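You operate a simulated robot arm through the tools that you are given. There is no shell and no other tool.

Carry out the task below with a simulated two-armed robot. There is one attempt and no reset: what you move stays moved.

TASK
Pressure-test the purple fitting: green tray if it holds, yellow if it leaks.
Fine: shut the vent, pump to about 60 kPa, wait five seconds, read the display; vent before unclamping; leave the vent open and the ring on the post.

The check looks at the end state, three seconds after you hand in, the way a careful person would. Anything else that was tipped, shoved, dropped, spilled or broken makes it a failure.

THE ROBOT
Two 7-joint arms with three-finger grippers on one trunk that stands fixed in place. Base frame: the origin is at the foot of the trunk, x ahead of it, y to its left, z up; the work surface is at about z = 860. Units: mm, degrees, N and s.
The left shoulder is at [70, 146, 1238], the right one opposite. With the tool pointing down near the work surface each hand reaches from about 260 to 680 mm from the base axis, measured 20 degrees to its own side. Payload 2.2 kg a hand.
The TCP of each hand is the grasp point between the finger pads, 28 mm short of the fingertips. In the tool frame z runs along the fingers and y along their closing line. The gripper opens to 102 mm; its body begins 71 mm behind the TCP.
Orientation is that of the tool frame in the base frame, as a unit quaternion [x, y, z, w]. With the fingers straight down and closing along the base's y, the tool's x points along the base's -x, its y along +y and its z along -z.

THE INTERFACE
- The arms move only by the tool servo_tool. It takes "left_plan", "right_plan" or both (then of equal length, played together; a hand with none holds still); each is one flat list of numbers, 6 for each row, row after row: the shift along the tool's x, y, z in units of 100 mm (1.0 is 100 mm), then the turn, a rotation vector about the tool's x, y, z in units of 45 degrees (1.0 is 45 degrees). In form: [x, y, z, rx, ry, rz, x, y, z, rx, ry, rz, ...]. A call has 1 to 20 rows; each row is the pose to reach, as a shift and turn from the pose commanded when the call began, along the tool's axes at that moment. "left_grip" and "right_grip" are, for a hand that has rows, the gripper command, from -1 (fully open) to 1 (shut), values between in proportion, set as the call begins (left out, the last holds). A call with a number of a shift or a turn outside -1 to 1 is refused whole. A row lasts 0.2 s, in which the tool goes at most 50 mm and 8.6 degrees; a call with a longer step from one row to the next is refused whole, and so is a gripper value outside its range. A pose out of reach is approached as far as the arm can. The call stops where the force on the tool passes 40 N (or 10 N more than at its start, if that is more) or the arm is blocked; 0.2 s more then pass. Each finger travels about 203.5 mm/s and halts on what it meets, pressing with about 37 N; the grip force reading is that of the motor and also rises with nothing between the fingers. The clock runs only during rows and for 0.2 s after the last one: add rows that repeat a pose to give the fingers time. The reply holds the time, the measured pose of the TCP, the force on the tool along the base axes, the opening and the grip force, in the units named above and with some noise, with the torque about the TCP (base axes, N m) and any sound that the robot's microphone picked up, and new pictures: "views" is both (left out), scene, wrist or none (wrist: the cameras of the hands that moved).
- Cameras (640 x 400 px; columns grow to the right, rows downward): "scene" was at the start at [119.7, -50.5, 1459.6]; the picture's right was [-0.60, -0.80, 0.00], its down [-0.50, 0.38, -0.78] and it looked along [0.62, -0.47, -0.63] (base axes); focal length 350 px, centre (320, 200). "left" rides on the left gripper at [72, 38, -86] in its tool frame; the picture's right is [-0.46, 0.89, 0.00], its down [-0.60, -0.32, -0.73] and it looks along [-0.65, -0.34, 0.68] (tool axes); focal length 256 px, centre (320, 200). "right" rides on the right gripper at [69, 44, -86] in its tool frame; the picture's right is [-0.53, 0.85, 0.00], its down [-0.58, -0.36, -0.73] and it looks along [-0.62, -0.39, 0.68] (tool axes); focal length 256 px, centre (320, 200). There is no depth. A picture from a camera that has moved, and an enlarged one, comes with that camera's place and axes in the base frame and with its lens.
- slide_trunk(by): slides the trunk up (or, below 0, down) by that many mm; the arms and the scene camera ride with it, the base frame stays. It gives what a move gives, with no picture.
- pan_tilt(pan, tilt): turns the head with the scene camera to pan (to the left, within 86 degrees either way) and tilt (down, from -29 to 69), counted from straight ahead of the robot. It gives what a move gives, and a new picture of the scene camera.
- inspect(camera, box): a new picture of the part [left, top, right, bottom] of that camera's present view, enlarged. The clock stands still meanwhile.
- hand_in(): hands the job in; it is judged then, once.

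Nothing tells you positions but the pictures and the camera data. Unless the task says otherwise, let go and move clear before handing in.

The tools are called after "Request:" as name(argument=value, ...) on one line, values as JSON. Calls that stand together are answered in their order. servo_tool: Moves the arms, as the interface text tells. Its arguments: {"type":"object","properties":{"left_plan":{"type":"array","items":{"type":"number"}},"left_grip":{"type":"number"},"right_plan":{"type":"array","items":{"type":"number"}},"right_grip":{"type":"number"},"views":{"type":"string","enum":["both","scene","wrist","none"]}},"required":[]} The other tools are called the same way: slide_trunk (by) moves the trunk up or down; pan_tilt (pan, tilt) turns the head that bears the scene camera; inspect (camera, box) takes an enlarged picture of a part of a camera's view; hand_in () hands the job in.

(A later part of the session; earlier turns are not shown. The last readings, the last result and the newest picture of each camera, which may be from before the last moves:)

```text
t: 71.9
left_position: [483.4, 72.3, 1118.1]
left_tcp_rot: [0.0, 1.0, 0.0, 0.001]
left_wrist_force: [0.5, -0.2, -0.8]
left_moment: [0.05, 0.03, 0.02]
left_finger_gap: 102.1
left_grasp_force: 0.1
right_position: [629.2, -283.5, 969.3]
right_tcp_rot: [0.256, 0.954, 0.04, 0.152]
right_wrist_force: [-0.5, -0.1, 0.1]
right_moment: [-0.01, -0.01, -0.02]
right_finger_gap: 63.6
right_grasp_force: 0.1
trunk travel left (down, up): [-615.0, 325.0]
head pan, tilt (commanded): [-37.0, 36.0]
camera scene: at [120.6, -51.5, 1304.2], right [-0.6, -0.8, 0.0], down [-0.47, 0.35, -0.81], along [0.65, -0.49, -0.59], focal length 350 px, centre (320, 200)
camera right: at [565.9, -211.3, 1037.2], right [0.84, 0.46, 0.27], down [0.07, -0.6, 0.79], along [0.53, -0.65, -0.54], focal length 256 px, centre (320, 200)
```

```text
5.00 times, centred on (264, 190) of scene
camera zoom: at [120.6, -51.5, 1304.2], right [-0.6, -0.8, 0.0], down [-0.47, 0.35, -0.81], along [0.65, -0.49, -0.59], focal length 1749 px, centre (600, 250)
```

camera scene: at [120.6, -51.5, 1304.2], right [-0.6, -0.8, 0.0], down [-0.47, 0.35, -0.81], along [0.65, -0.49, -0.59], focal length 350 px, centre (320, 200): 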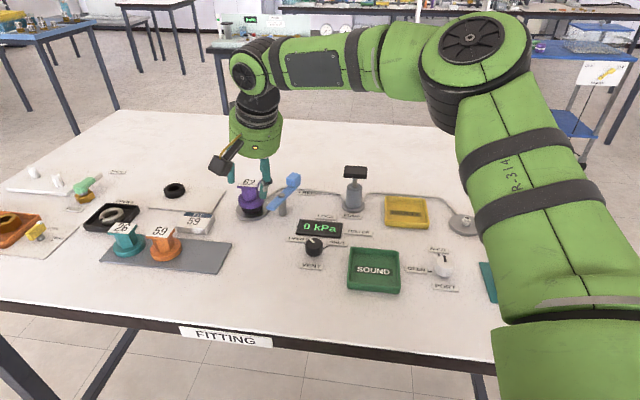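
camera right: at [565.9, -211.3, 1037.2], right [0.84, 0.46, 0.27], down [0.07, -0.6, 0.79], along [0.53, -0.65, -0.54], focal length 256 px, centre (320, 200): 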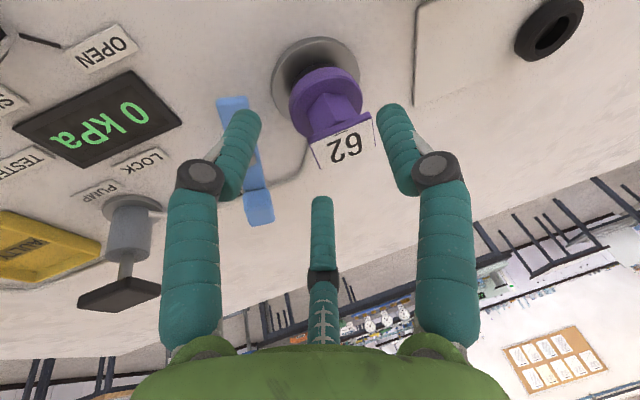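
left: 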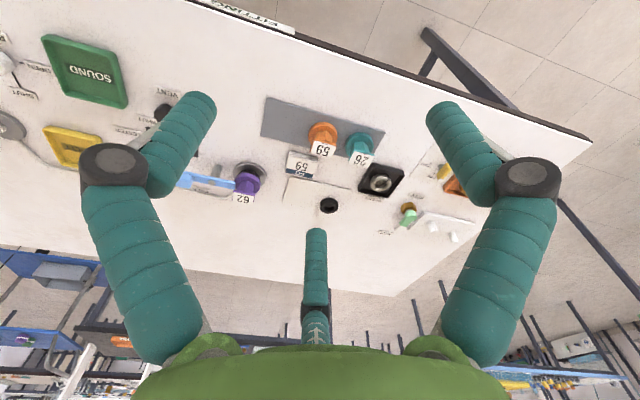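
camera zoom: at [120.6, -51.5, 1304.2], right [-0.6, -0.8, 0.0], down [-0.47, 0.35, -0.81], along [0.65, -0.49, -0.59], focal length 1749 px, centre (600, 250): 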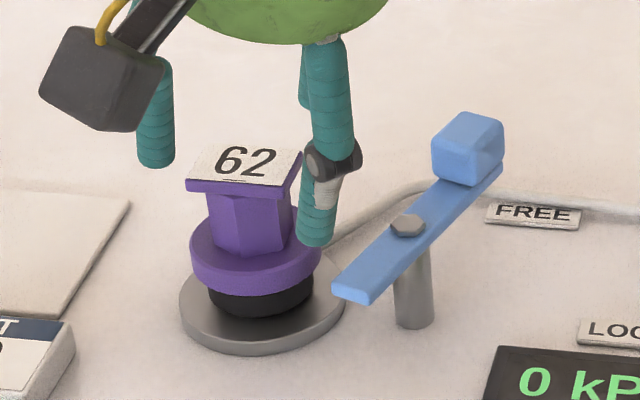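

The far finger nearest +y would brush the tag's corner with this yaw. A better orientation tilts toward az 15°, but then the robot-side finger needs the lever swung a bit further out. I'll close the hand and nudge the lever handle a little more past FREE first.

Request:
servo_tool(right_plan=[-0.067, 0.039, -0.238, 0, 0, 0, -0.1, -0.25, -0.31, 0, 0, 0, -0.15, -0.55, -0.31, 0, 0, 0, -0.22, -0.8, -0.312, 0, 0, 0, -0.22, -0.994, -0.312, 0, 0, 0, -0.22, -0.994, -0.312, 0, 0, 0], right_grip=1, views="both")

Request:
inspect(camera="right", box=[200, 50, 440, 200])

```text
t: 73.3
left_position: [484.8, 71.9, 1118.8]
left_tcp_rot: [-0.002, 1.0, 0.0, 0.0]
left_wrist_force: [0.4, 0.3, 0.8]
left_moment: [0.01, 0.0, 0.02]
left_finger_gap: 101.8
left_grasp_force: 0.1
right_position: [589.7, -379.3, 991.1]
right_tcp_rot: [0.255, 0.954, 0.04, 0.151]
right_wrist_force: [-0.1, 0.0, 0.6]
right_moment: [0.02, -0.03, 0.0]
right_finger_gap: 2.2
right_grasp_force: 31.2
trunk travel left (down, up): [-615.0, 325.0]
head pan, tilt (commanded): [-37.0, 36.0]
camera scene: at [121.4, -51.0, 1304.1], right [-0.6, -0.8, 0.0], down [-0.47, 0.35, -0.81], along [0.65, -0.49, -0.59], focal length 350 px, centre (320, 200)
camera right: at [528.2, -307.3, 1059.3], right [0.84, 0.47, 0.27], down [0.08, -0.6, 0.79], along [0.53, -0.65, -0.54], focal length 256 px, centre (320, 200)
```

scene: 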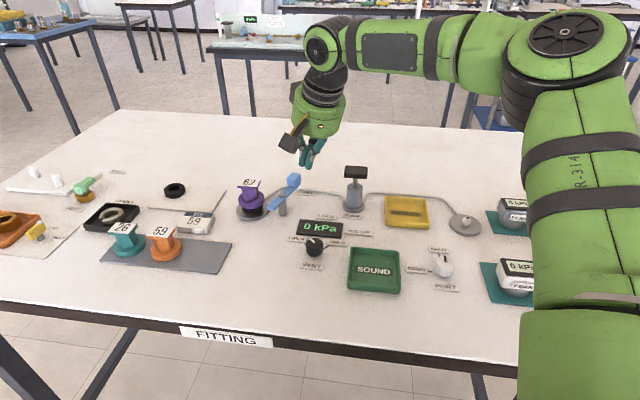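
right: 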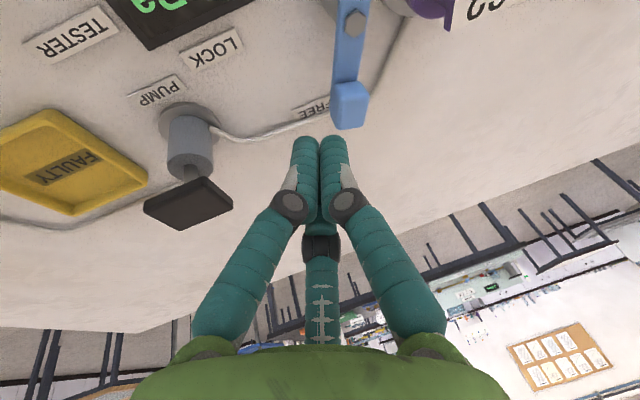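

```text
2.67 times, centred on (320, 125) of right
camera zoom: at [528.2, -307.3, 1059.3], right [0.84, 0.47, 0.27], down [0.08, -0.6, 0.79], along [0.53, -0.65, -0.54], focal length 683 px, centre (320, 400)
```

zoom: 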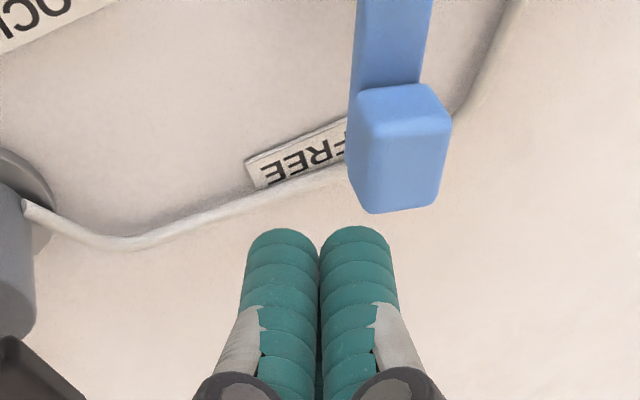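

Request:
servo_tool(right_plan=[0.05, -0.05, 0.2, 0, 0, 0, 0.1, -0.1, 0.4, 0, 0, 0, 0.13, -0.14, 0.499, 0, 0, 0, 0.13, -0.14, 0.499, 0, 0, 0], views="none")

Request:
servo_tool(right_plan=[-0.08, 0.05, 0.03, 0, 0, 0, -0.13, 0.077, 0.05, 0, 0, 0, -0.18, 0.105, 0.068, 0, 0, 0, -0.24, 0.14, 0.09, 0, 0, 0, -0.28, 0.163, 0.105, 0, 0, 0], views="both")

Request:
inspect(camera="right", box=[200, 50, 440, 200])

Request:
inspect(camera="scene", box=[216, 150, 344, 230])

```text
t: 74.3
left_position: [483.6, 71.1, 1119.4]
left_tcp_rot: [0.0, 1.0, 0.0, 0.0]
left_wrist_force: [-0.1, 0.0, 0.8]
left_moment: [0.0, 0.01, 0.0]
left_finger_gap: 102.0
left_grasp_force: 0.1
right_position: [589.0, -384.5, 936.3]
right_tcp_rot: [0.256, 0.954, 0.039, 0.152]
right_wrist_force: [0.9, 0.1, 0.1]
right_moment: [0.04, 0.01, -0.01]
right_finger_gap: 2.1
right_grasp_force: 31.3
trunk travel left (down, up): [-615.0, 325.0]
head pan, tilt (commanded): [-37.0, 36.0]
```

```text
t: 75.5
left_position: [483.3, 72.2, 1117.5]
left_tcp_rot: [-0.002, 1.0, 0.0, -0.001]
left_wrist_force: [-0.9, -0.6, -0.6]
left_moment: [-0.01, 0.0, 0.01]
left_finger_gap: 102.1
left_grasp_force: 0.1
right_position: [624.7, -384.6, 937.4]
right_tcp_rot: [0.256, 0.954, 0.04, 0.15]
right_wrist_force: [-1.2, -0.1, 0.3]
right_moment: [0.04, 0.0, 0.0]
right_finger_gap: 2.2
right_grasp_force: 31.1
trunk travel left (down, up): [-615.0, 325.0]
head pan, tilt (commanded): [-37.0, 36.0]
camera scene: at [121.2, -51.7, 1304.1], right [-0.6, -0.8, 0.0], down [-0.47, 0.35, -0.81], along [0.65, -0.49, -0.59], focal length 350 px, centre (320, 200)
camera right: at [561.4, -313.1, 1005.7], right [0.84, 0.46, 0.27], down [0.07, -0.6, 0.79], along [0.53, -0.65, -0.54], focal length 256 px, centre (320, 200)
```

scene: 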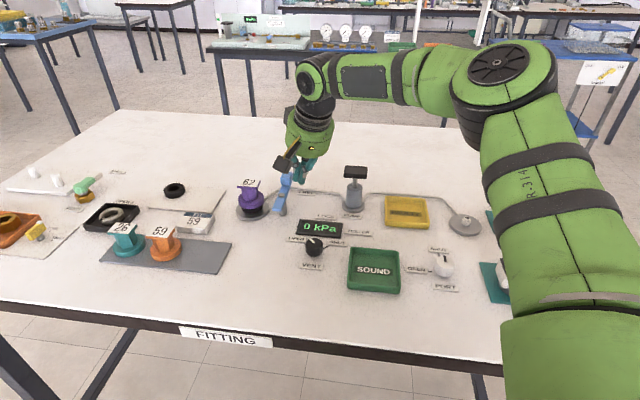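
right: 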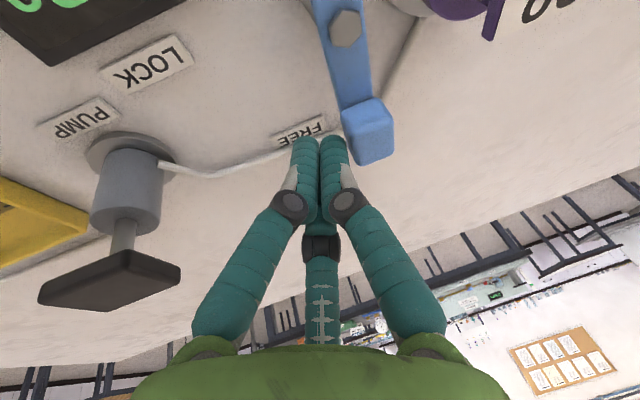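

```text
2.67 times, centred on (320, 125) of right
camera zoom: at [561.4, -313.1, 1005.7], right [0.84, 0.46, 0.27], down [0.07, -0.6, 0.79], along [0.53, -0.65, -0.54], focal length 683 px, centre (320, 400)
```

zoom: 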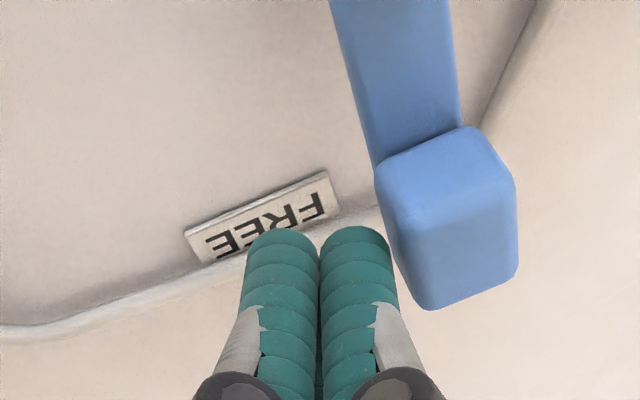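

```text
5.00 times, centred on (280, 190) of scene
camera zoom: at [121.2, -51.7, 1304.1], right [-0.6, -0.8, 0.0], down [-0.47, 0.35, -0.81], along [0.65, -0.49, -0.59], focal length 1749 px, centre (520, 250)
```

zoom: 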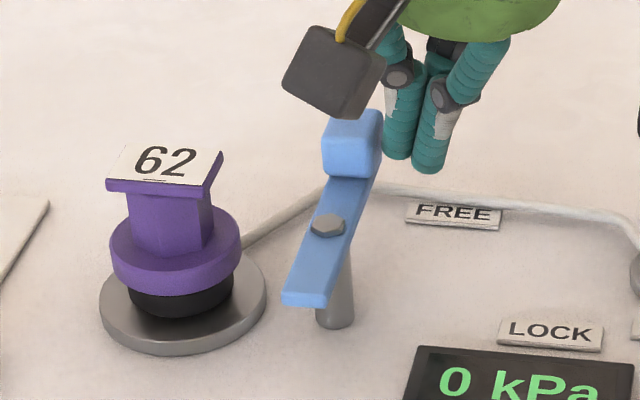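

The lever is now at about -44°, well out of the way. I'll back off, rise, turn 15° counter-clockwise so the tilt points toward az 15°, and return above the fitting with the fingers partly open.

Request:
servo_tool(right_plan=[0.072, -0.042, -0.132, 0, 0, 0, -0.035, 0.021, -0.513, 0, 0, 0, -0.077, 0.046, -0.665, 0, 0, 0, 0.116, 0.454, -0.653, -0.03, 0.017, -0.106, 0.334, 0.889, -0.639, -0.06, 0.035, -0.212, 0.334, 0.889, -0.639, -0.089, 0.052, -0.317, 0.334, 0.889, -0.639, -0.089, 0.052, -0.317], right_grip=-0.35, views="both")

Request:
inspect(camera="right", box=[200, 30, 440, 180])

Request:
inspect(camera="scene", box=[200, 150, 328, 230])

```text
t: 77.1
left_position: [483.2, 72.3, 1118.5]
left_tcp_rot: [-0.002, 1.0, -0.001, 0.001]
left_wrist_force: [-0.1, -0.5, -0.1]
left_moment: [-0.04, 0.01, 0.0]
left_finger_gap: 101.8
left_grasp_force: 0.1
right_position: [618.7, -289.3, 1002.5]
right_tcp_rot: [0.128, 0.98, 0.06, 0.143]
right_wrist_force: [0.5, 0.4, 0.3]
right_moment: [-0.04, 0.03, 0.0]
right_finger_gap: 68.9
right_grasp_force: 0.1
trunk travel left (down, up): [-615.0, 325.0]
head pan, tilt (commanded): [-37.0, 36.0]
camera scene: at [121.1, -50.5, 1304.2], right [-0.6, -0.8, 0.0], down [-0.47, 0.35, -0.81], along [0.65, -0.49, -0.59], focal length 350 px, centre (320, 200)
camera right: at [538.9, -236.6, 1071.4], right [0.69, 0.67, 0.27], down [0.23, -0.56, 0.79], along [0.68, -0.49, -0.54], focal length 256 px, centre (320, 200)
```

scene: 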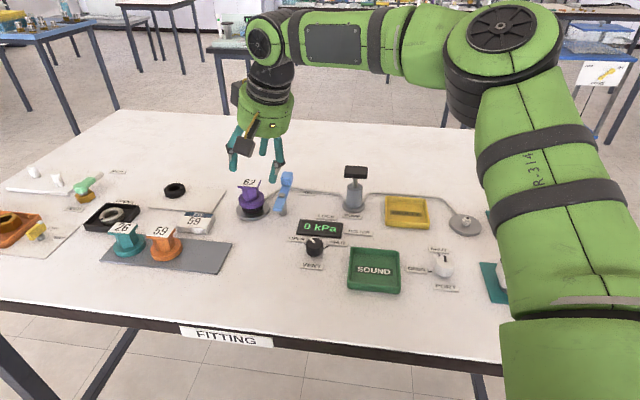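
right: 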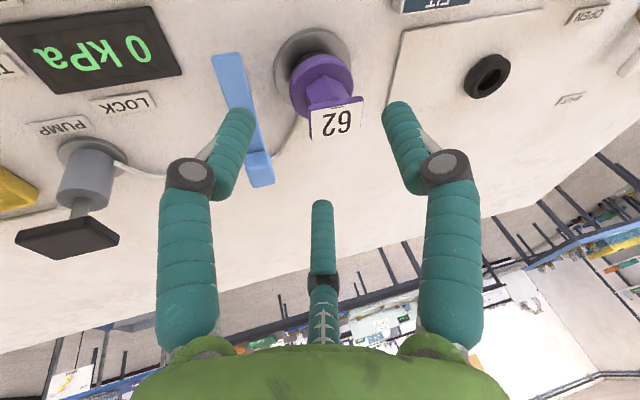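

```text
2.67 times, centred on (320, 105) of right
camera zoom: at [538.9, -236.6, 1071.4], right [0.69, 0.67, 0.27], down [0.23, -0.56, 0.79], along [0.68, -0.49, -0.54], focal length 683 px, centre (320, 453)
```

zoom: 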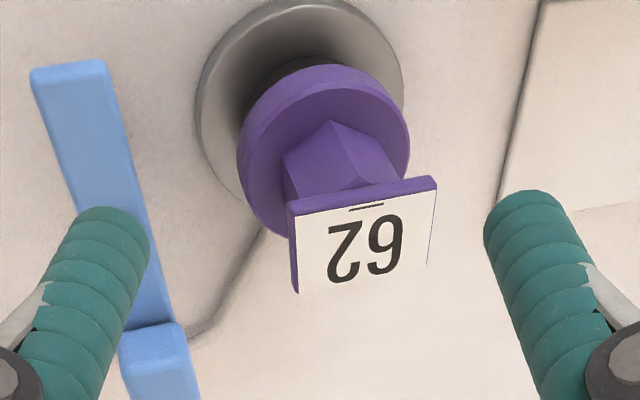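

```text
5.00 times, centred on (264, 190) of scene
camera zoom: at [121.1, -50.5, 1304.2], right [-0.6, -0.8, 0.0], down [-0.47, 0.35, -0.81], along [0.65, -0.49, -0.59], focal length 1749 px, centre (600, 250)
```

zoom: 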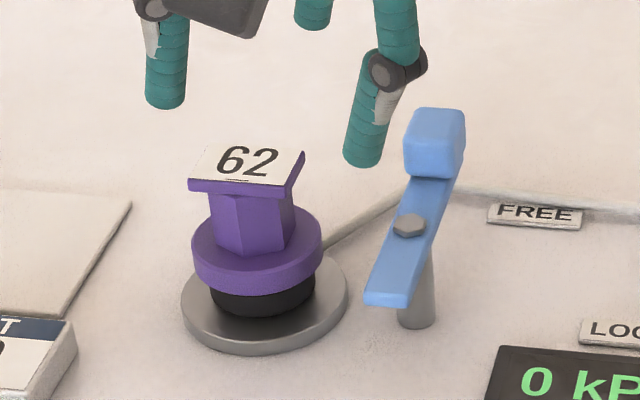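

The hand's axis now passes through the flange centre to within about 2 mm. I'll come down 60 mm along the tilt and check the finger clearances.

Request:
servo_tool(right_plan=[-0.01, 0, 0.2, 0, 0, 0, -0.01, 0, 0.4, 0, 0, 0, -0.01, 0, 0.6, 0, 0, 0, -0.01, 0, 0.6, 0, 0, 0], views="both")

Request:
inspect(camera="right", box=[200, 60, 440, 210])

Request:
inspect(camera="scene", box=[200, 150, 328, 230])

```text
t: 78.1
left_position: [484.2, 72.7, 1118.9]
left_tcp_rot: [-0.001, 1.0, 0.0, 0.0]
left_wrist_force: [0.3, -0.6, -0.2]
left_moment: [0.05, 0.0, 0.01]
left_finger_gap: 102.0
left_grasp_force: 0.0
right_position: [637.1, -287.0, 945.3]
right_tcp_rot: [0.129, 0.979, 0.059, 0.145]
right_wrist_force: [-0.1, -0.1, -0.8]
right_moment: [0.0, -0.01, -0.01]
right_finger_gap: 69.0
right_grasp_force: 0.1
trunk travel left (down, up): [-615.0, 325.0]
head pan, tilt (commanded): [-37.0, 36.0]
camera scene: at [120.8, -51.5, 1304.2], right [-0.6, -0.8, 0.0], down [-0.47, 0.35, -0.81], along [0.65, -0.49, -0.59], focal length 350 px, centre (320, 200)
camera right: at [557.4, -234.4, 1014.0], right [0.69, 0.67, 0.27], down [0.23, -0.56, 0.79], along [0.68, -0.49, -0.54], focal length 256 px, centre (320, 200)
```

scene: 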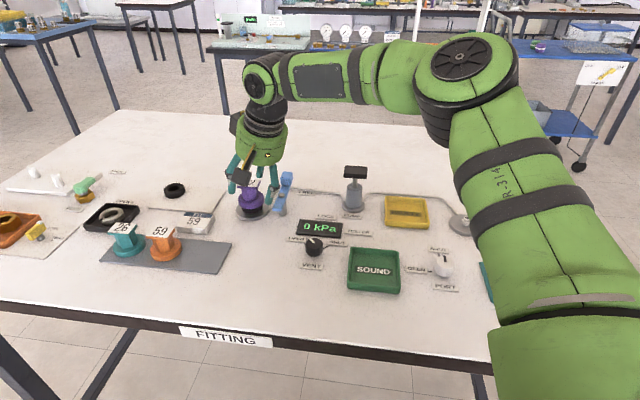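
right: 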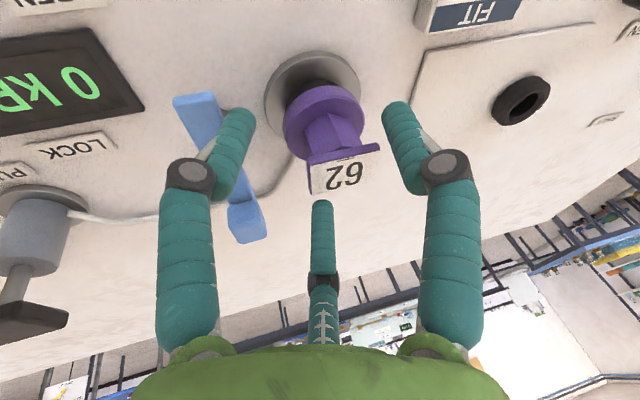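

```text
2.67 times, centred on (320, 135) of right
camera zoom: at [557.4, -234.4, 1014.0], right [0.69, 0.67, 0.27], down [0.23, -0.56, 0.79], along [0.68, -0.49, -0.54], focal length 683 px, centre (320, 373)
```

zoom: 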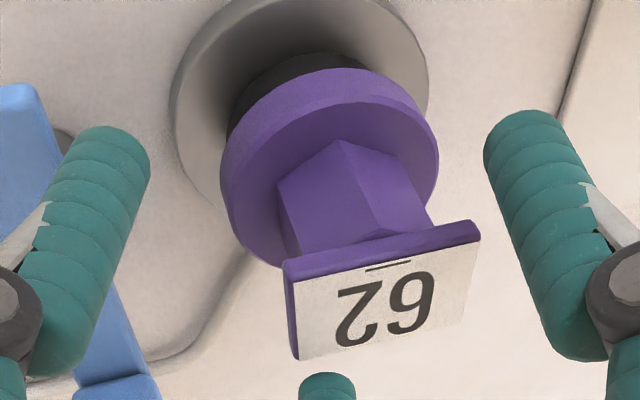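

```text
5.00 times, centred on (264, 190) of scene
camera zoom: at [120.8, -51.5, 1304.2], right [-0.6, -0.8, 0.0], down [-0.47, 0.35, -0.81], along [0.65, -0.49, -0.59], focal length 1749 px, centre (600, 250)
```

zoom: 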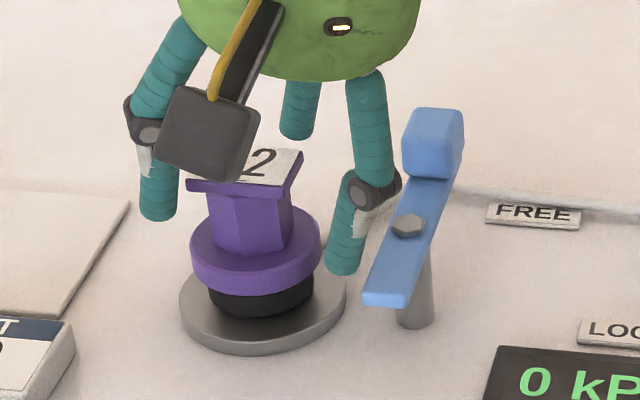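

The clearances look good and the flange centre is at about (652.5, -281). I'll make a 1–2 mm correction and descend the last 39 mm.

Request:
servo_tool(right_plan=[0.014, 0.009, 0.1, 0, 0, 0, 0.014, 0.009, 0.2, 0, 0, 0, 0.014, 0.009, 0.3, 0, 0, 0, 0.014, 0.009, 0.385, 0, 0, 0, 0.014, 0.009, 0.385, 0, 0, 0], views="both")

Request:
inspect(camera="right", box=[200, 90, 440, 240])

Request:
inspect(camera="scene", box=[200, 150, 328, 230])

```text
t: 79.3
left_position: [485.2, 71.0, 1118.5]
left_tcp_rot: [-0.002, 1.0, 0.0, 0.0]
left_wrist_force: [-0.2, -0.6, 0.0]
left_moment: [-0.01, 0.0, 0.0]
left_finger_gap: 102.0
left_grasp_force: 0.0
right_position: [649.2, -282.1, 907.7]
right_tcp_rot: [0.129, 0.98, 0.06, 0.143]
right_wrist_force: [0.0, -0.3, -0.8]
right_moment: [-0.01, 0.01, 0.0]
right_finger_gap: 68.9
right_grasp_force: 0.1
trunk travel left (down, up): [-615.0, 325.0]
head pan, tilt (commanded): [-37.0, 36.0]
camera scene: at [121.9, -51.7, 1304.0], right [-0.6, -0.8, 0.0], down [-0.47, 0.35, -0.81], along [0.65, -0.49, -0.59], focal length 350 px, centre (320, 200)
camera right: at [569.1, -229.4, 976.4], right [0.69, 0.67, 0.27], down [0.23, -0.56, 0.79], along [0.68, -0.49, -0.55], focal length 256 px, centre (320, 200)
```

scene: 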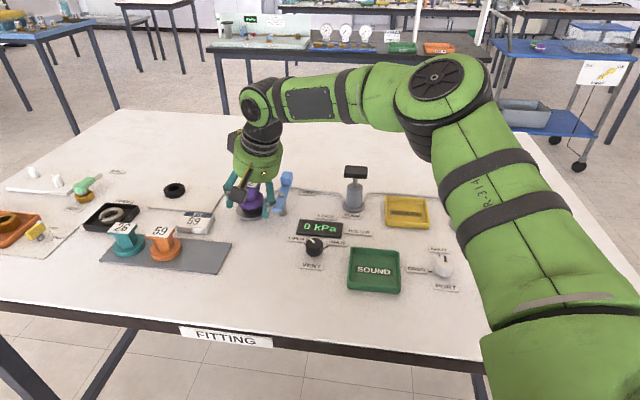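
right: 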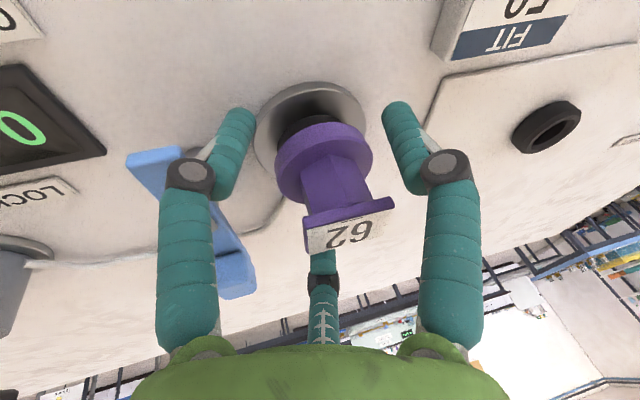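

```text
2.67 times, centred on (320, 165) of right
camera zoom: at [569.1, -229.4, 976.4], right [0.69, 0.67, 0.27], down [0.23, -0.56, 0.79], along [0.68, -0.49, -0.55], focal length 683 px, centre (320, 293)
```

zoom: 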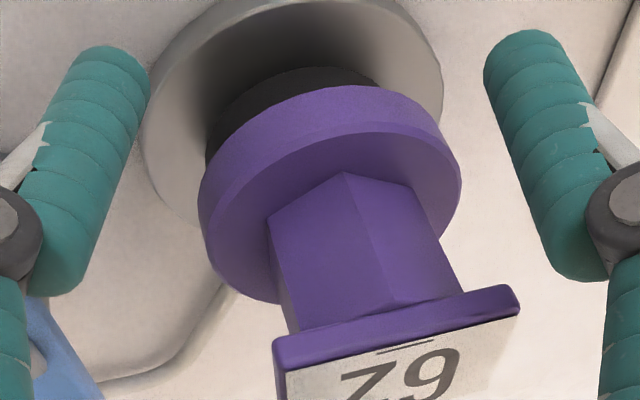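

```text
5.00 times, centred on (264, 190) of scene
camera zoom: at [121.9, -51.7, 1304.0], right [-0.6, -0.8, 0.0], down [-0.47, 0.35, -0.81], along [0.65, -0.49, -0.59], focal length 1749 px, centre (600, 250)
```

zoom: 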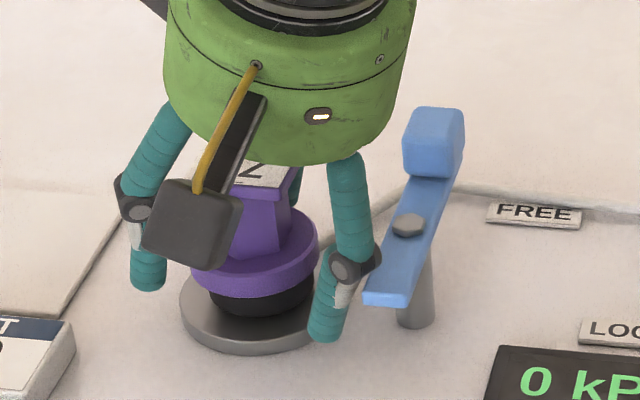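

The fingers straddle the flange cleanly with no contact. I'll raise 3 mm along the axis, away from the ring, and close gently in stages, watching the forces.

Request:
servo_tool(right_plan=[0, 0, -0.03, 0, 0, 0, 0, 0, -0.03, 0, 0, 0], right_grip=-0.1, views="none")

Request:
inspect(camera="right", box=[200, 90, 440, 240])

```text
t: 79.9
left_position: [485.2, 70.8, 1118.5]
left_tcp_rot: [-0.001, 1.0, 0.0, 0.0]
left_wrist_force: [0.1, -0.9, 0.5]
left_moment: [-0.04, 0.02, 0.02]
left_finger_gap: 101.9
left_grasp_force: 0.1
right_position: [648.5, -284.3, 910.4]
right_tcp_rot: [0.13, 0.979, 0.059, 0.144]
right_wrist_force: [2.2, -4.7, 0.6]
right_moment: [-0.07, -0.06, -0.05]
right_finger_gap: 60.1
right_grasp_force: 2.4
trunk travel left (down, up): [-615.0, 325.0]
head pan, tilt (commanded): [-37.0, 36.0]
```

```text
2.67 times, centred on (320, 165) of right
camera zoom: at [568.7, -230.8, 980.2], right [0.69, 0.67, 0.27], down [0.23, -0.56, 0.79], along [0.68, -0.49, -0.54], focal length 683 px, centre (320, 293)
```

zoom: 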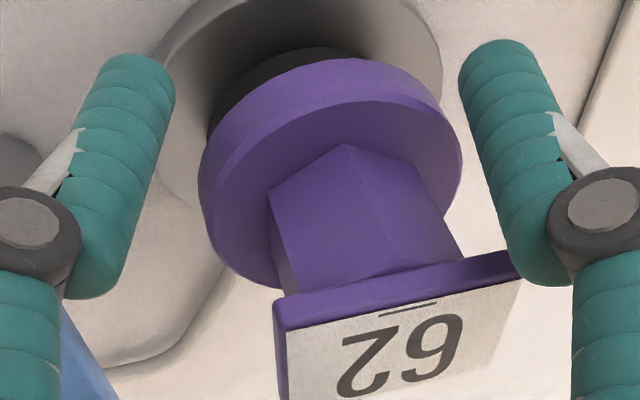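

The far finger, which I can't see, touched first, so the hand sits a few mm too near the robot. I'll shift +3 mm in x and -1 mm in y, then continue closing.

Request:
servo_tool(right_plan=[-0.031, -0.003, 0.008, 0, 0, 0, -0.031, -0.003, 0.008, 0, 0, 0], right_grip=-0.12, views="none")

Request:
servo_tool(right_plan=[0, 0, 0, 0, 0, 0, 0, 0, 0, 0, 0, 0], right_grip=-0.02, views="none")

Request:
inspect(camera="right", box=[200, 90, 440, 240])

Request:
inspect(camera="scene", box=[200, 150, 328, 230])

```text
t: 80.5
left_position: [483.5, 71.7, 1119.5]
left_tcp_rot: [0.0, 1.0, 0.0, 0.0]
left_wrist_force: [0.2, -0.1, 0.3]
left_moment: [0.0, -0.03, 0.01]
left_finger_gap: 101.9
left_grasp_force: 0.0
right_position: [651.5, -283.5, 911.3]
right_tcp_rot: [0.128, 0.979, 0.061, 0.144]
right_wrist_force: [1.7, 0.2, 1.6]
right_moment: [-0.04, -0.01, 0.01]
right_finger_gap: 57.9
right_grasp_force: 0.7
trunk travel left (down, up): [-615.0, 325.0]
head pan, tilt (commanded): [-37.0, 36.0]
```

```text
t: 81.1
left_position: [483.7, 70.9, 1117.2]
left_tcp_rot: [-0.001, 1.0, -0.001, 0.0]
left_wrist_force: [0.2, 0.2, 0.1]
left_moment: [0.0, -0.01, 0.01]
left_finger_gap: 102.1
left_grasp_force: 0.0
right_position: [651.4, -285.0, 911.3]
right_tcp_rot: [0.13, 0.979, 0.059, 0.145]
right_wrist_force: [3.9, -4.0, 2.5]
right_moment: [-0.06, -0.11, 0.04]
right_finger_gap: 55.8
right_grasp_force: 2.9
trunk travel left (down, up): [-615.0, 325.0]
head pan, tilt (commanded): [-37.0, 36.0]
```

```text
2.67 times, centred on (320, 165) of right
camera zoom: at [571.5, -231.2, 980.4], right [0.69, 0.67, 0.27], down [0.23, -0.56, 0.79], along [0.68, -0.49, -0.54], focal length 683 px, centre (320, 293)
```

zoom: 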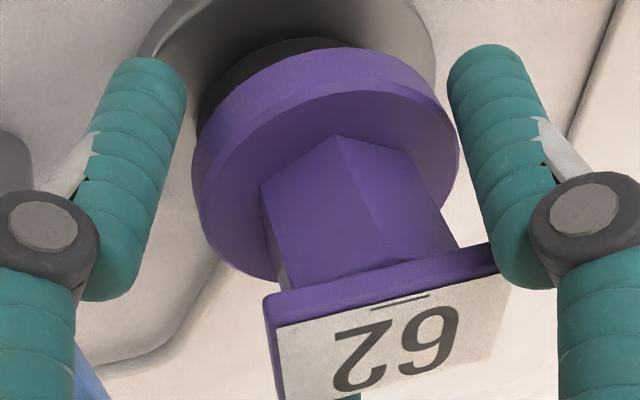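

```text
5.00 times, centred on (264, 190) of scene
camera zoom: at [121.6, -52.2, 1304.1], right [-0.6, -0.8, 0.0], down [-0.47, 0.35, -0.81], along [0.65, -0.49, -0.59], focal length 1749 px, centre (600, 250)
```

zoom: 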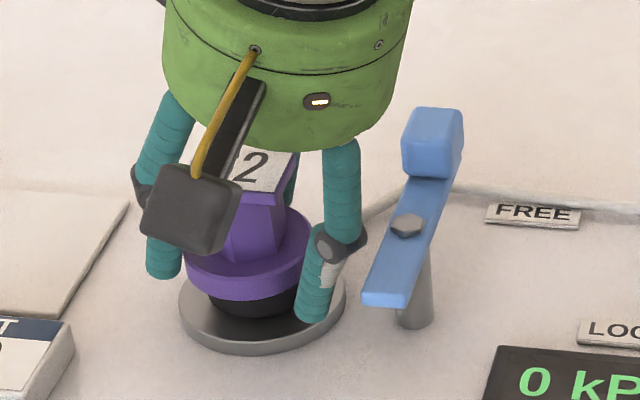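

Request:
servo_tool(right_plan=[-0.018, 0.014, 0.006, 0, 0, 0, -0.018, 0.014, 0.006, 0, 0, 0], right_grip=-0.06, views="none")

Request:
inspect(camera="right", box=[200, 90, 440, 240])

Request:
inspect(camera="scene", box=[200, 150, 328, 230])

```text
t: 81.7
left_position: [484.7, 72.4, 1119.6]
left_tcp_rot: [-0.001, 1.0, 0.0, 0.0]
left_wrist_force: [-0.7, 0.3, 0.5]
left_moment: [0.0, 0.0, 0.0]
left_finger_gap: 102.2
left_grasp_force: 0.1
right_position: [650.5, -284.7, 912.0]
right_tcp_rot: [0.129, 0.979, 0.061, 0.144]
right_wrist_force: [2.9, -1.8, -1.2]
right_moment: [-0.05, -0.02, -0.05]
right_finger_gap: 55.7
right_grasp_force: 1.3
trunk travel left (down, up): [-615.0, 325.0]
head pan, tilt (commanded): [-37.0, 36.0]
```

```text
2.67 times, centred on (320, 165) of right
camera zoom: at [572.4, -230.5, 980.1], right [0.69, 0.67, 0.27], down [0.23, -0.56, 0.79], along [0.68, -0.49, -0.54], focal length 683 px, centre (320, 293)
```

zoom: 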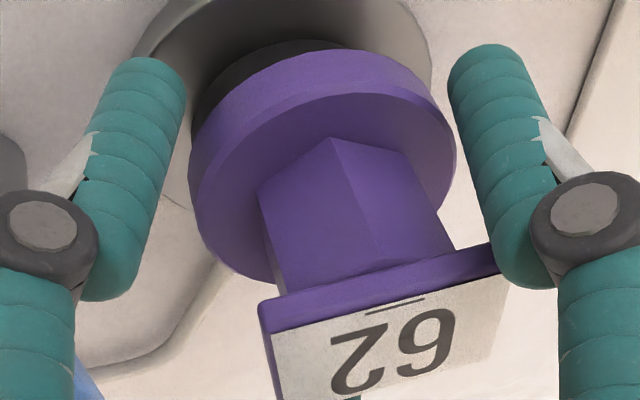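

```text
5.00 times, centred on (264, 190) of scene
camera zoom: at [121.4, -52.1, 1304.0], right [-0.6, -0.8, 0.0], down [-0.47, 0.35, -0.81], along [0.65, -0.49, -0.59], focal length 1749 px, centre (600, 250)
```

zoom: 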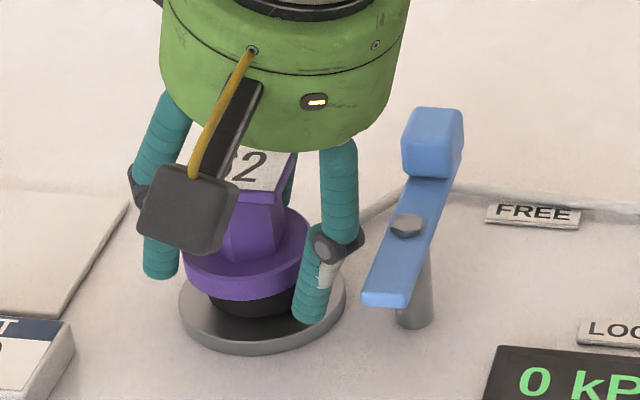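

The contact forces are small and the robot-side finger still has a few mm to go. I'll keep closing in small steps.

Request:
servo_tool(right_plan=[0, 0, 0, 0, 0, 0, 0, 0, 0, 0, 0, 0], right_grip=0.04, views="none")

Request:
inspect(camera="right", box=[200, 90, 440, 240])

Request:
inspect(camera="scene", box=[200, 150, 328, 230])

```text
t: 82.3
left_position: [483.6, 71.8, 1118.1]
left_tcp_rot: [-0.001, 1.0, 0.0, 0.0]
left_wrist_force: [-0.1, 0.2, 0.0]
left_moment: [0.02, 0.02, -0.01]
left_finger_gap: 102.1
left_grasp_force: 0.0
right_position: [653.8, -284.6, 912.0]
right_tcp_rot: [0.128, 0.979, 0.059, 0.146]
right_wrist_force: [6.7, -4.9, 3.6]
right_moment: [-0.14, -0.18, -0.03]
right_finger_gap: 51.3
right_grasp_force: 37.0
trunk travel left (down, up): [-615.0, 325.0]
head pan, tilt (commanded): [-37.0, 36.0]
```

```text
2.67 times, centred on (320, 165) of right
camera zoom: at [573.4, -231.2, 980.5], right [0.69, 0.67, 0.28], down [0.23, -0.56, 0.79], along [0.68, -0.49, -0.54], focal length 683 px, centre (320, 293)
```

zoom: 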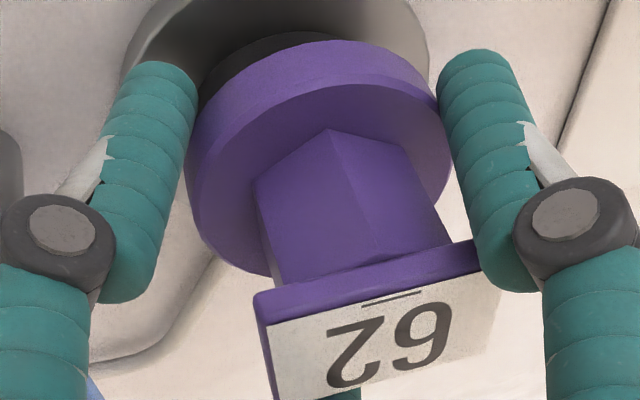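

```text
5.00 times, centred on (264, 190) of scene
camera zoom: at [122.0, -52.5, 1304.0], right [-0.6, -0.8, 0.0], down [-0.47, 0.35, -0.81], along [0.65, -0.49, -0.59], focal length 1749 px, centre (600, 250)
```

zoom: 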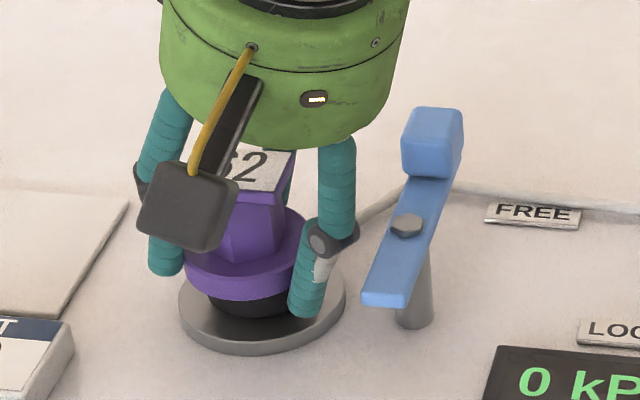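

All three fingers now hold the flange (37 N, gap 51). I'll firm up the grip and lift straight up 15 mm, then check that the ring stays on the post.

Request:
servo_tool(right_plan=[0, 0, 0, 0, 0, 0, -0.013, 0.008, -0.048, 0, 0, 0, -0.026, 0.015, -0.095, 0, 0, 0, -0.04, 0.023, -0.143, 0, 0, 0, -0.04, 0.023, -0.143, 0, 0, 0], right_grip=0.3, views="both")

Request:
inspect(camera="right", box=[200, 90, 440, 240])

Request:
inspect(camera="scene", box=[200, 150, 328, 230])

```text
t: 83.5
left_position: [484.2, 70.8, 1118.3]
left_tcp_rot: [0.0, 1.0, 0.0, 0.001]
left_wrist_force: [0.7, 0.0, 0.5]
left_moment: [0.02, -0.01, 0.0]
left_finger_gap: 101.9
left_grasp_force: 0.0
right_position: [651.3, -281.6, 926.0]
right_tcp_rot: [0.128, 0.979, 0.06, 0.144]
right_wrist_force: [-0.5, 0.0, -0.4]
right_moment: [0.04, -0.01, 0.01]
right_finger_gap: 51.3
right_grasp_force: 36.7
trunk travel left (down, up): [-615.0, 325.0]
head pan, tilt (commanded): [-37.0, 36.0]
camera scene: at [121.1, -51.7, 1304.1], right [-0.6, -0.8, 0.0], down [-0.47, 0.35, -0.81], along [0.65, -0.49, -0.59], focal length 350 px, centre (320, 200)
camera right: at [571.9, -229.6, 995.6], right [0.69, 0.67, 0.27], down [0.23, -0.56, 0.79], along [0.68, -0.49, -0.54], focal length 256 px, centre (320, 200)
```

scene: 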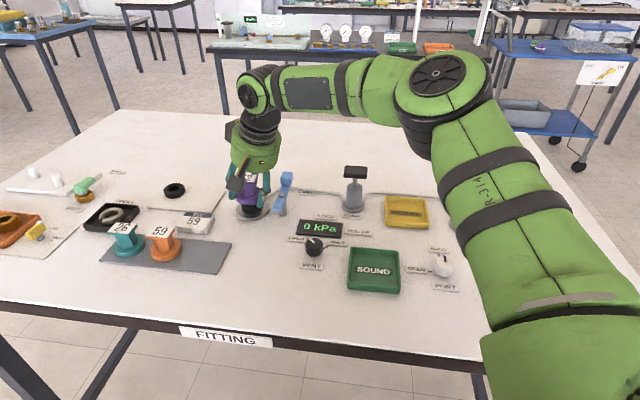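
right: 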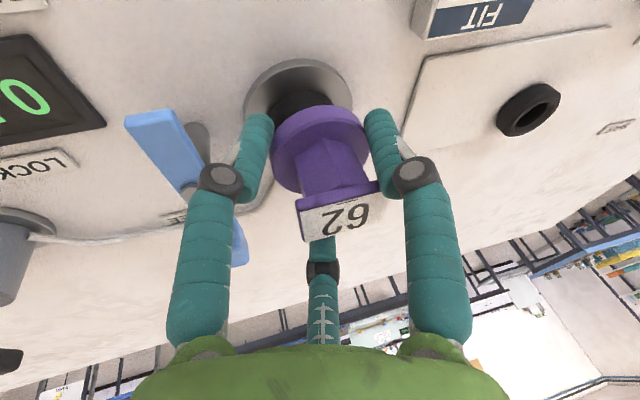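

```text
2.67 times, centred on (320, 165) of right
camera zoom: at [571.9, -229.6, 995.6], right [0.69, 0.67, 0.27], down [0.23, -0.56, 0.79], along [0.68, -0.49, -0.54], focal length 683 px, centre (320, 293)
```

zoom: 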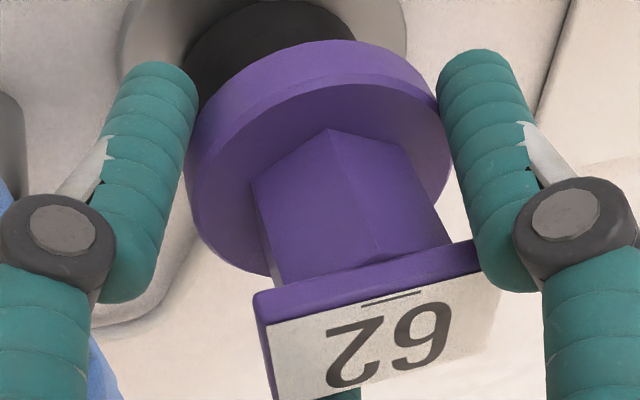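

```text
5.00 times, centred on (264, 190) of scene
camera zoom: at [121.1, -51.7, 1304.1], right [-0.6, -0.8, 0.0], down [-0.47, 0.35, -0.81], along [0.65, -0.49, -0.59], focal length 1749 px, centre (600, 250)
```

zoom: 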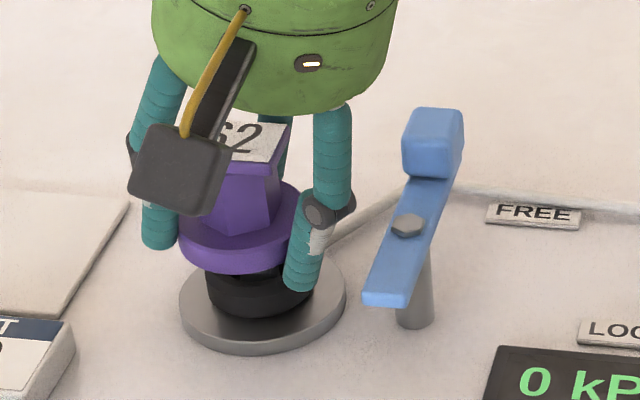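

The fitting is up and upright in the hand, and the black ring has stayed on the post. I'll lift another 90 mm and look again.

Request:
servo_tool(right_plan=[-0.06, 0.035, -0.215, 0, 0, 0, -0.12, 0.07, -0.43, 0, 0, 0, -0.18, 0.105, -0.645, 0, 0, 0, -0.238, 0.139, -0.858, 0, 0, 0, -0.238, 0.139, -0.858, 0, 0, 0], views="both")

Request:
inspect(camera="scene", box=[200, 130, 360, 230])

Request:
inspect(camera="scene", box=[340, 160, 468, 260])

```text
t: 84.7
left_position: [484.1, 70.4, 1118.6]
left_tcp_rot: [-0.001, 1.0, 0.0, 0.0]
left_wrist_force: [0.1, 0.4, -0.3]
left_moment: [0.05, -0.01, 0.0]
left_finger_gap: 101.9
left_grasp_force: 0.2
right_position: [652.7, -284.3, 1014.4]
right_tcp_rot: [0.13, 0.979, 0.06, 0.144]
right_wrist_force: [0.0, 0.2, -0.4]
right_moment: [0.0, 0.03, -0.02]
right_finger_gap: 51.4
right_grasp_force: 37.4
trunk travel left (down, up): [-615.0, 325.0]
head pan, tilt (commanded): [-37.0, 36.0]
camera scene: at [121.4, -51.8, 1304.1], right [-0.6, -0.8, 0.0], down [-0.47, 0.35, -0.81], along [0.65, -0.49, -0.59], focal length 350 px, centre (320, 200)
camera right: at [572.8, -231.0, 1083.8], right [0.69, 0.67, 0.27], down [0.23, -0.56, 0.79], along [0.68, -0.49, -0.54], focal length 256 px, centre (320, 200)
```

scene: 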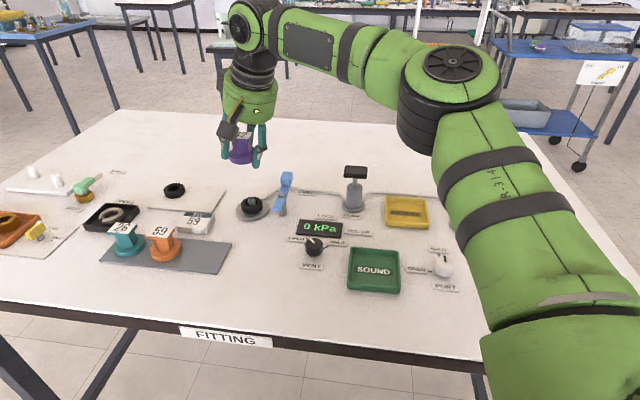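
right: 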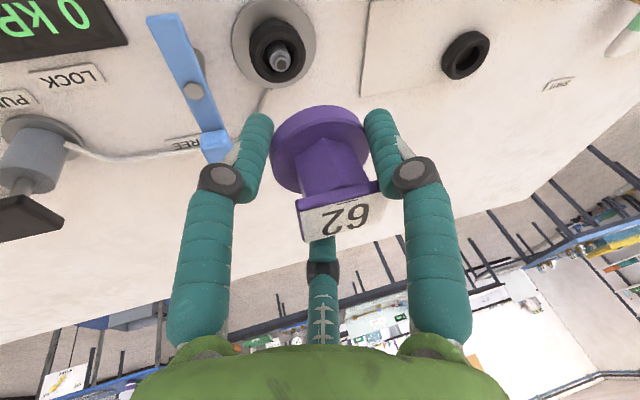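

```text
4.00 times, centred on (280, 180) of scene
camera zoom: at [121.4, -51.8, 1304.1], right [-0.6, -0.8, 0.0], down [-0.47, 0.35, -0.81], along [0.65, -0.49, -0.59], focal length 1400 px, centre (480, 280)
```

zoom: 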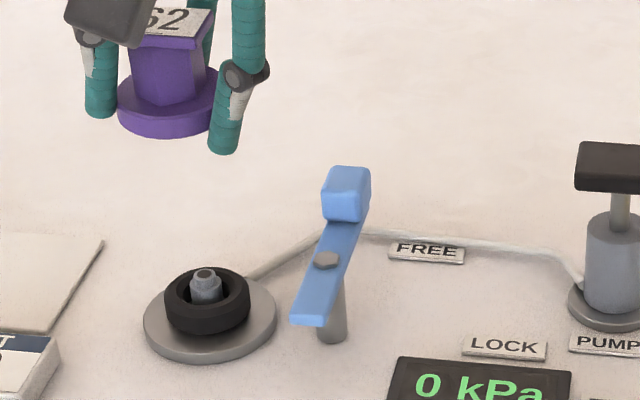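

```text
4.00 times, centred on (404, 210) of scene
camera zoom: at [121.4, -51.8, 1304.1], right [-0.6, -0.8, 0.0], down [-0.47, 0.35, -0.81], along [0.65, -0.49, -0.59], focal length 1400 px, centre (-16, 160)
```

zoom: 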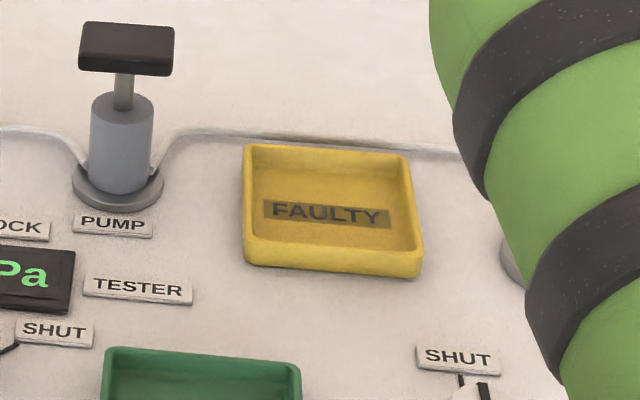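

The ring sits neatly around the nozzle on the post, and the fitting is held upright. The yellow tray is centred near (463, -526), corners pointing along the base axes, rim about z 876. I'll carry the fitting there in stages, turning 14° clockwise so the lowest finger ends over a tray corner.

Request:
servo_tool(right_plan=[0.1, -0.24, -0.07, 0.02, -0.012, 0.074, 0.21, -0.49, -0.138, 0.041, -0.024, 0.148, 0.32, -0.74, -0.207, 0.062, -0.036, 0.222, 0.422, -0.98, -0.276, 0.0824, -0.048, 0.2967, 0.422, -0.98, -0.276, 0.0824, -0.048, 0.2967], views="scene")

```text
t: 85.9
left_position: [485.0, 72.4, 1118.1]
left_tcp_rot: [-0.001, 1.0, 0.0, 0.0]
left_wrist_force: [0.0, -0.6, -0.6]
left_moment: [-0.01, -0.01, 0.02]
left_finger_gap: 101.9
left_grasp_force: 0.2
right_position: [583.8, -368.8, 1015.8]
right_tcp_rot: [0.248, 0.956, 0.041, 0.151]
right_wrist_force: [0.4, 0.5, 0.0]
right_moment: [-0.03, 0.0, 0.02]
right_finger_gap: 51.3
right_grasp_force: 37.4
trunk travel left (down, up): [-615.0, 325.0]
head pan, tilt (commanded): [-37.0, 36.0]
camera scene: at [121.9, -51.1, 1304.0], right [-0.6, -0.8, 0.0], down [-0.47, 0.35, -0.81], along [0.65, -0.49, -0.59], focal length 350 px, centre (320, 200)
```

scene: 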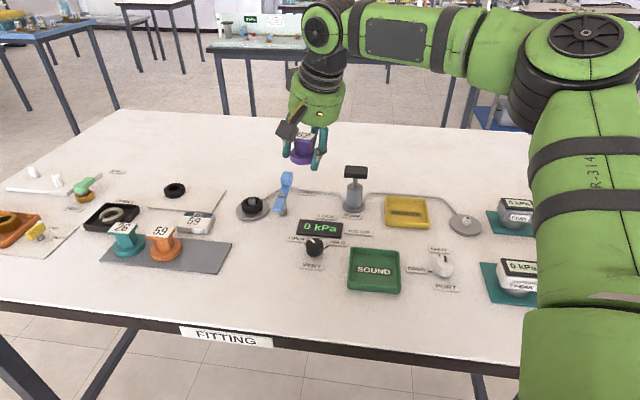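

Request:
servo_tool(right_plan=[0.04, -0.25, -0.05, 0, 0, 0, 0.08, -0.5, -0.103, 0, 0, 0, 0.122, -0.75, -0.155, 0, 0, 0, 0.163, -0.989, -0.206, 0, 0, 0, 0.163, -0.989, -0.206, 0, 0, 0], views="none")

Request:
servo_tool(right_plan=[0.04, -0.25, -0.05, 0, 0, 0, 0.08, -0.5, -0.103, 0, 0, 0, 0.122, -0.75, -0.155, 0, 0, 0, 0.163, -0.989, -0.206, 0, 0, 0, 0.163, -0.989, -0.206, 0, 0, 0], views="both")

Request:
inspect(camera="scene", box=[340, 120, 500, 240])

Request:
inspect(camera="right", box=[160, 40, 480, 240])

```text
t: 87.1
left_position: [484.9, 70.7, 1118.8]
left_tcp_rot: [-0.001, 1.0, 0.0, 0.0]
left_wrist_force: [-0.2, 0.4, 0.0]
left_moment: [-0.03, 0.02, -0.03]
left_finger_gap: 102.2
left_grasp_force: 0.0
right_position: [515.5, -447.8, 1016.3]
right_tcp_rot: [0.248, 0.956, 0.041, 0.149]
right_wrist_force: [1.3, 0.5, 0.3]
right_moment: [-0.03, 0.03, 0.0]
right_finger_gap: 51.6
right_grasp_force: 37.4
trunk travel left (down, up): [-615.0, 325.0]
head pan, tilt (commanded): [-37.0, 36.0]
```

```text
t: 88.3
left_position: [484.7, 71.4, 1119.0]
left_tcp_rot: [-0.001, 1.0, 0.0, 0.001]
left_wrist_force: [1.5, 1.1, -0.2]
left_moment: [-0.05, 0.02, -0.04]
left_finger_gap: 102.0
left_grasp_force: 0.0
right_position: [451.3, -525.0, 1014.5]
right_tcp_rot: [0.247, 0.956, 0.042, 0.15]
right_wrist_force: [0.2, 0.2, -1.7]
right_moment: [0.02, -0.01, 0.01]
right_finger_gap: 51.5
right_grasp_force: 37.2
trunk travel left (down, up): [-615.0, 325.0]
head pan, tilt (commanded): [-37.0, 36.0]
camera scene: at [121.7, -51.1, 1304.1], right [-0.6, -0.8, 0.0], down [-0.47, 0.35, -0.81], along [0.65, -0.49, -0.59], focal length 350 px, centre (320, 200)
camera right: at [387.1, -454.7, 1083.6], right [0.83, 0.48, 0.27], down [0.09, -0.6, 0.79], along [0.54, -0.64, -0.54], focal length 256 px, centre (320, 200)
```

scene: 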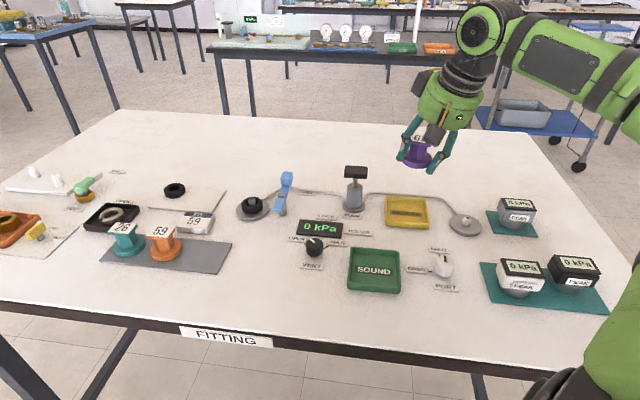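
right: 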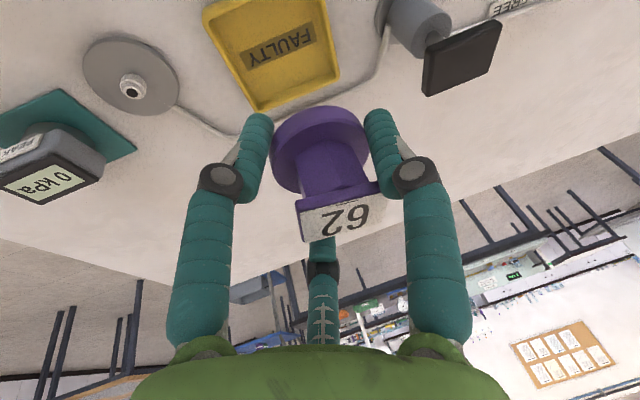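

```text
3.33 times, centred on (420, 180) of scene
camera zoom: at [121.7, -51.1, 1304.1], right [-0.6, -0.8, 0.0], down [-0.47, 0.35, -0.81], along [0.65, -0.49, -0.59], focal length 1166 px, centre (-13, 267)
```

zoom: 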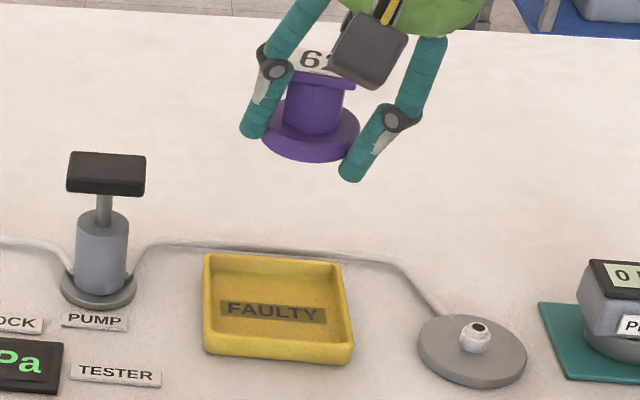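

```text
2.00 times, centred on (320, 140) of right
camera zoom: at [387.1, -454.7, 1083.6], right [0.83, 0.48, 0.27], down [0.09, -0.6, 0.79], along [0.54, -0.64, -0.54], focal length 512 px, centre (320, 320)
```

zoom: 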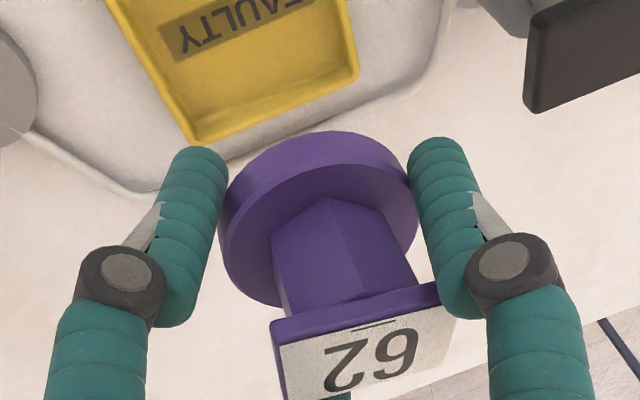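

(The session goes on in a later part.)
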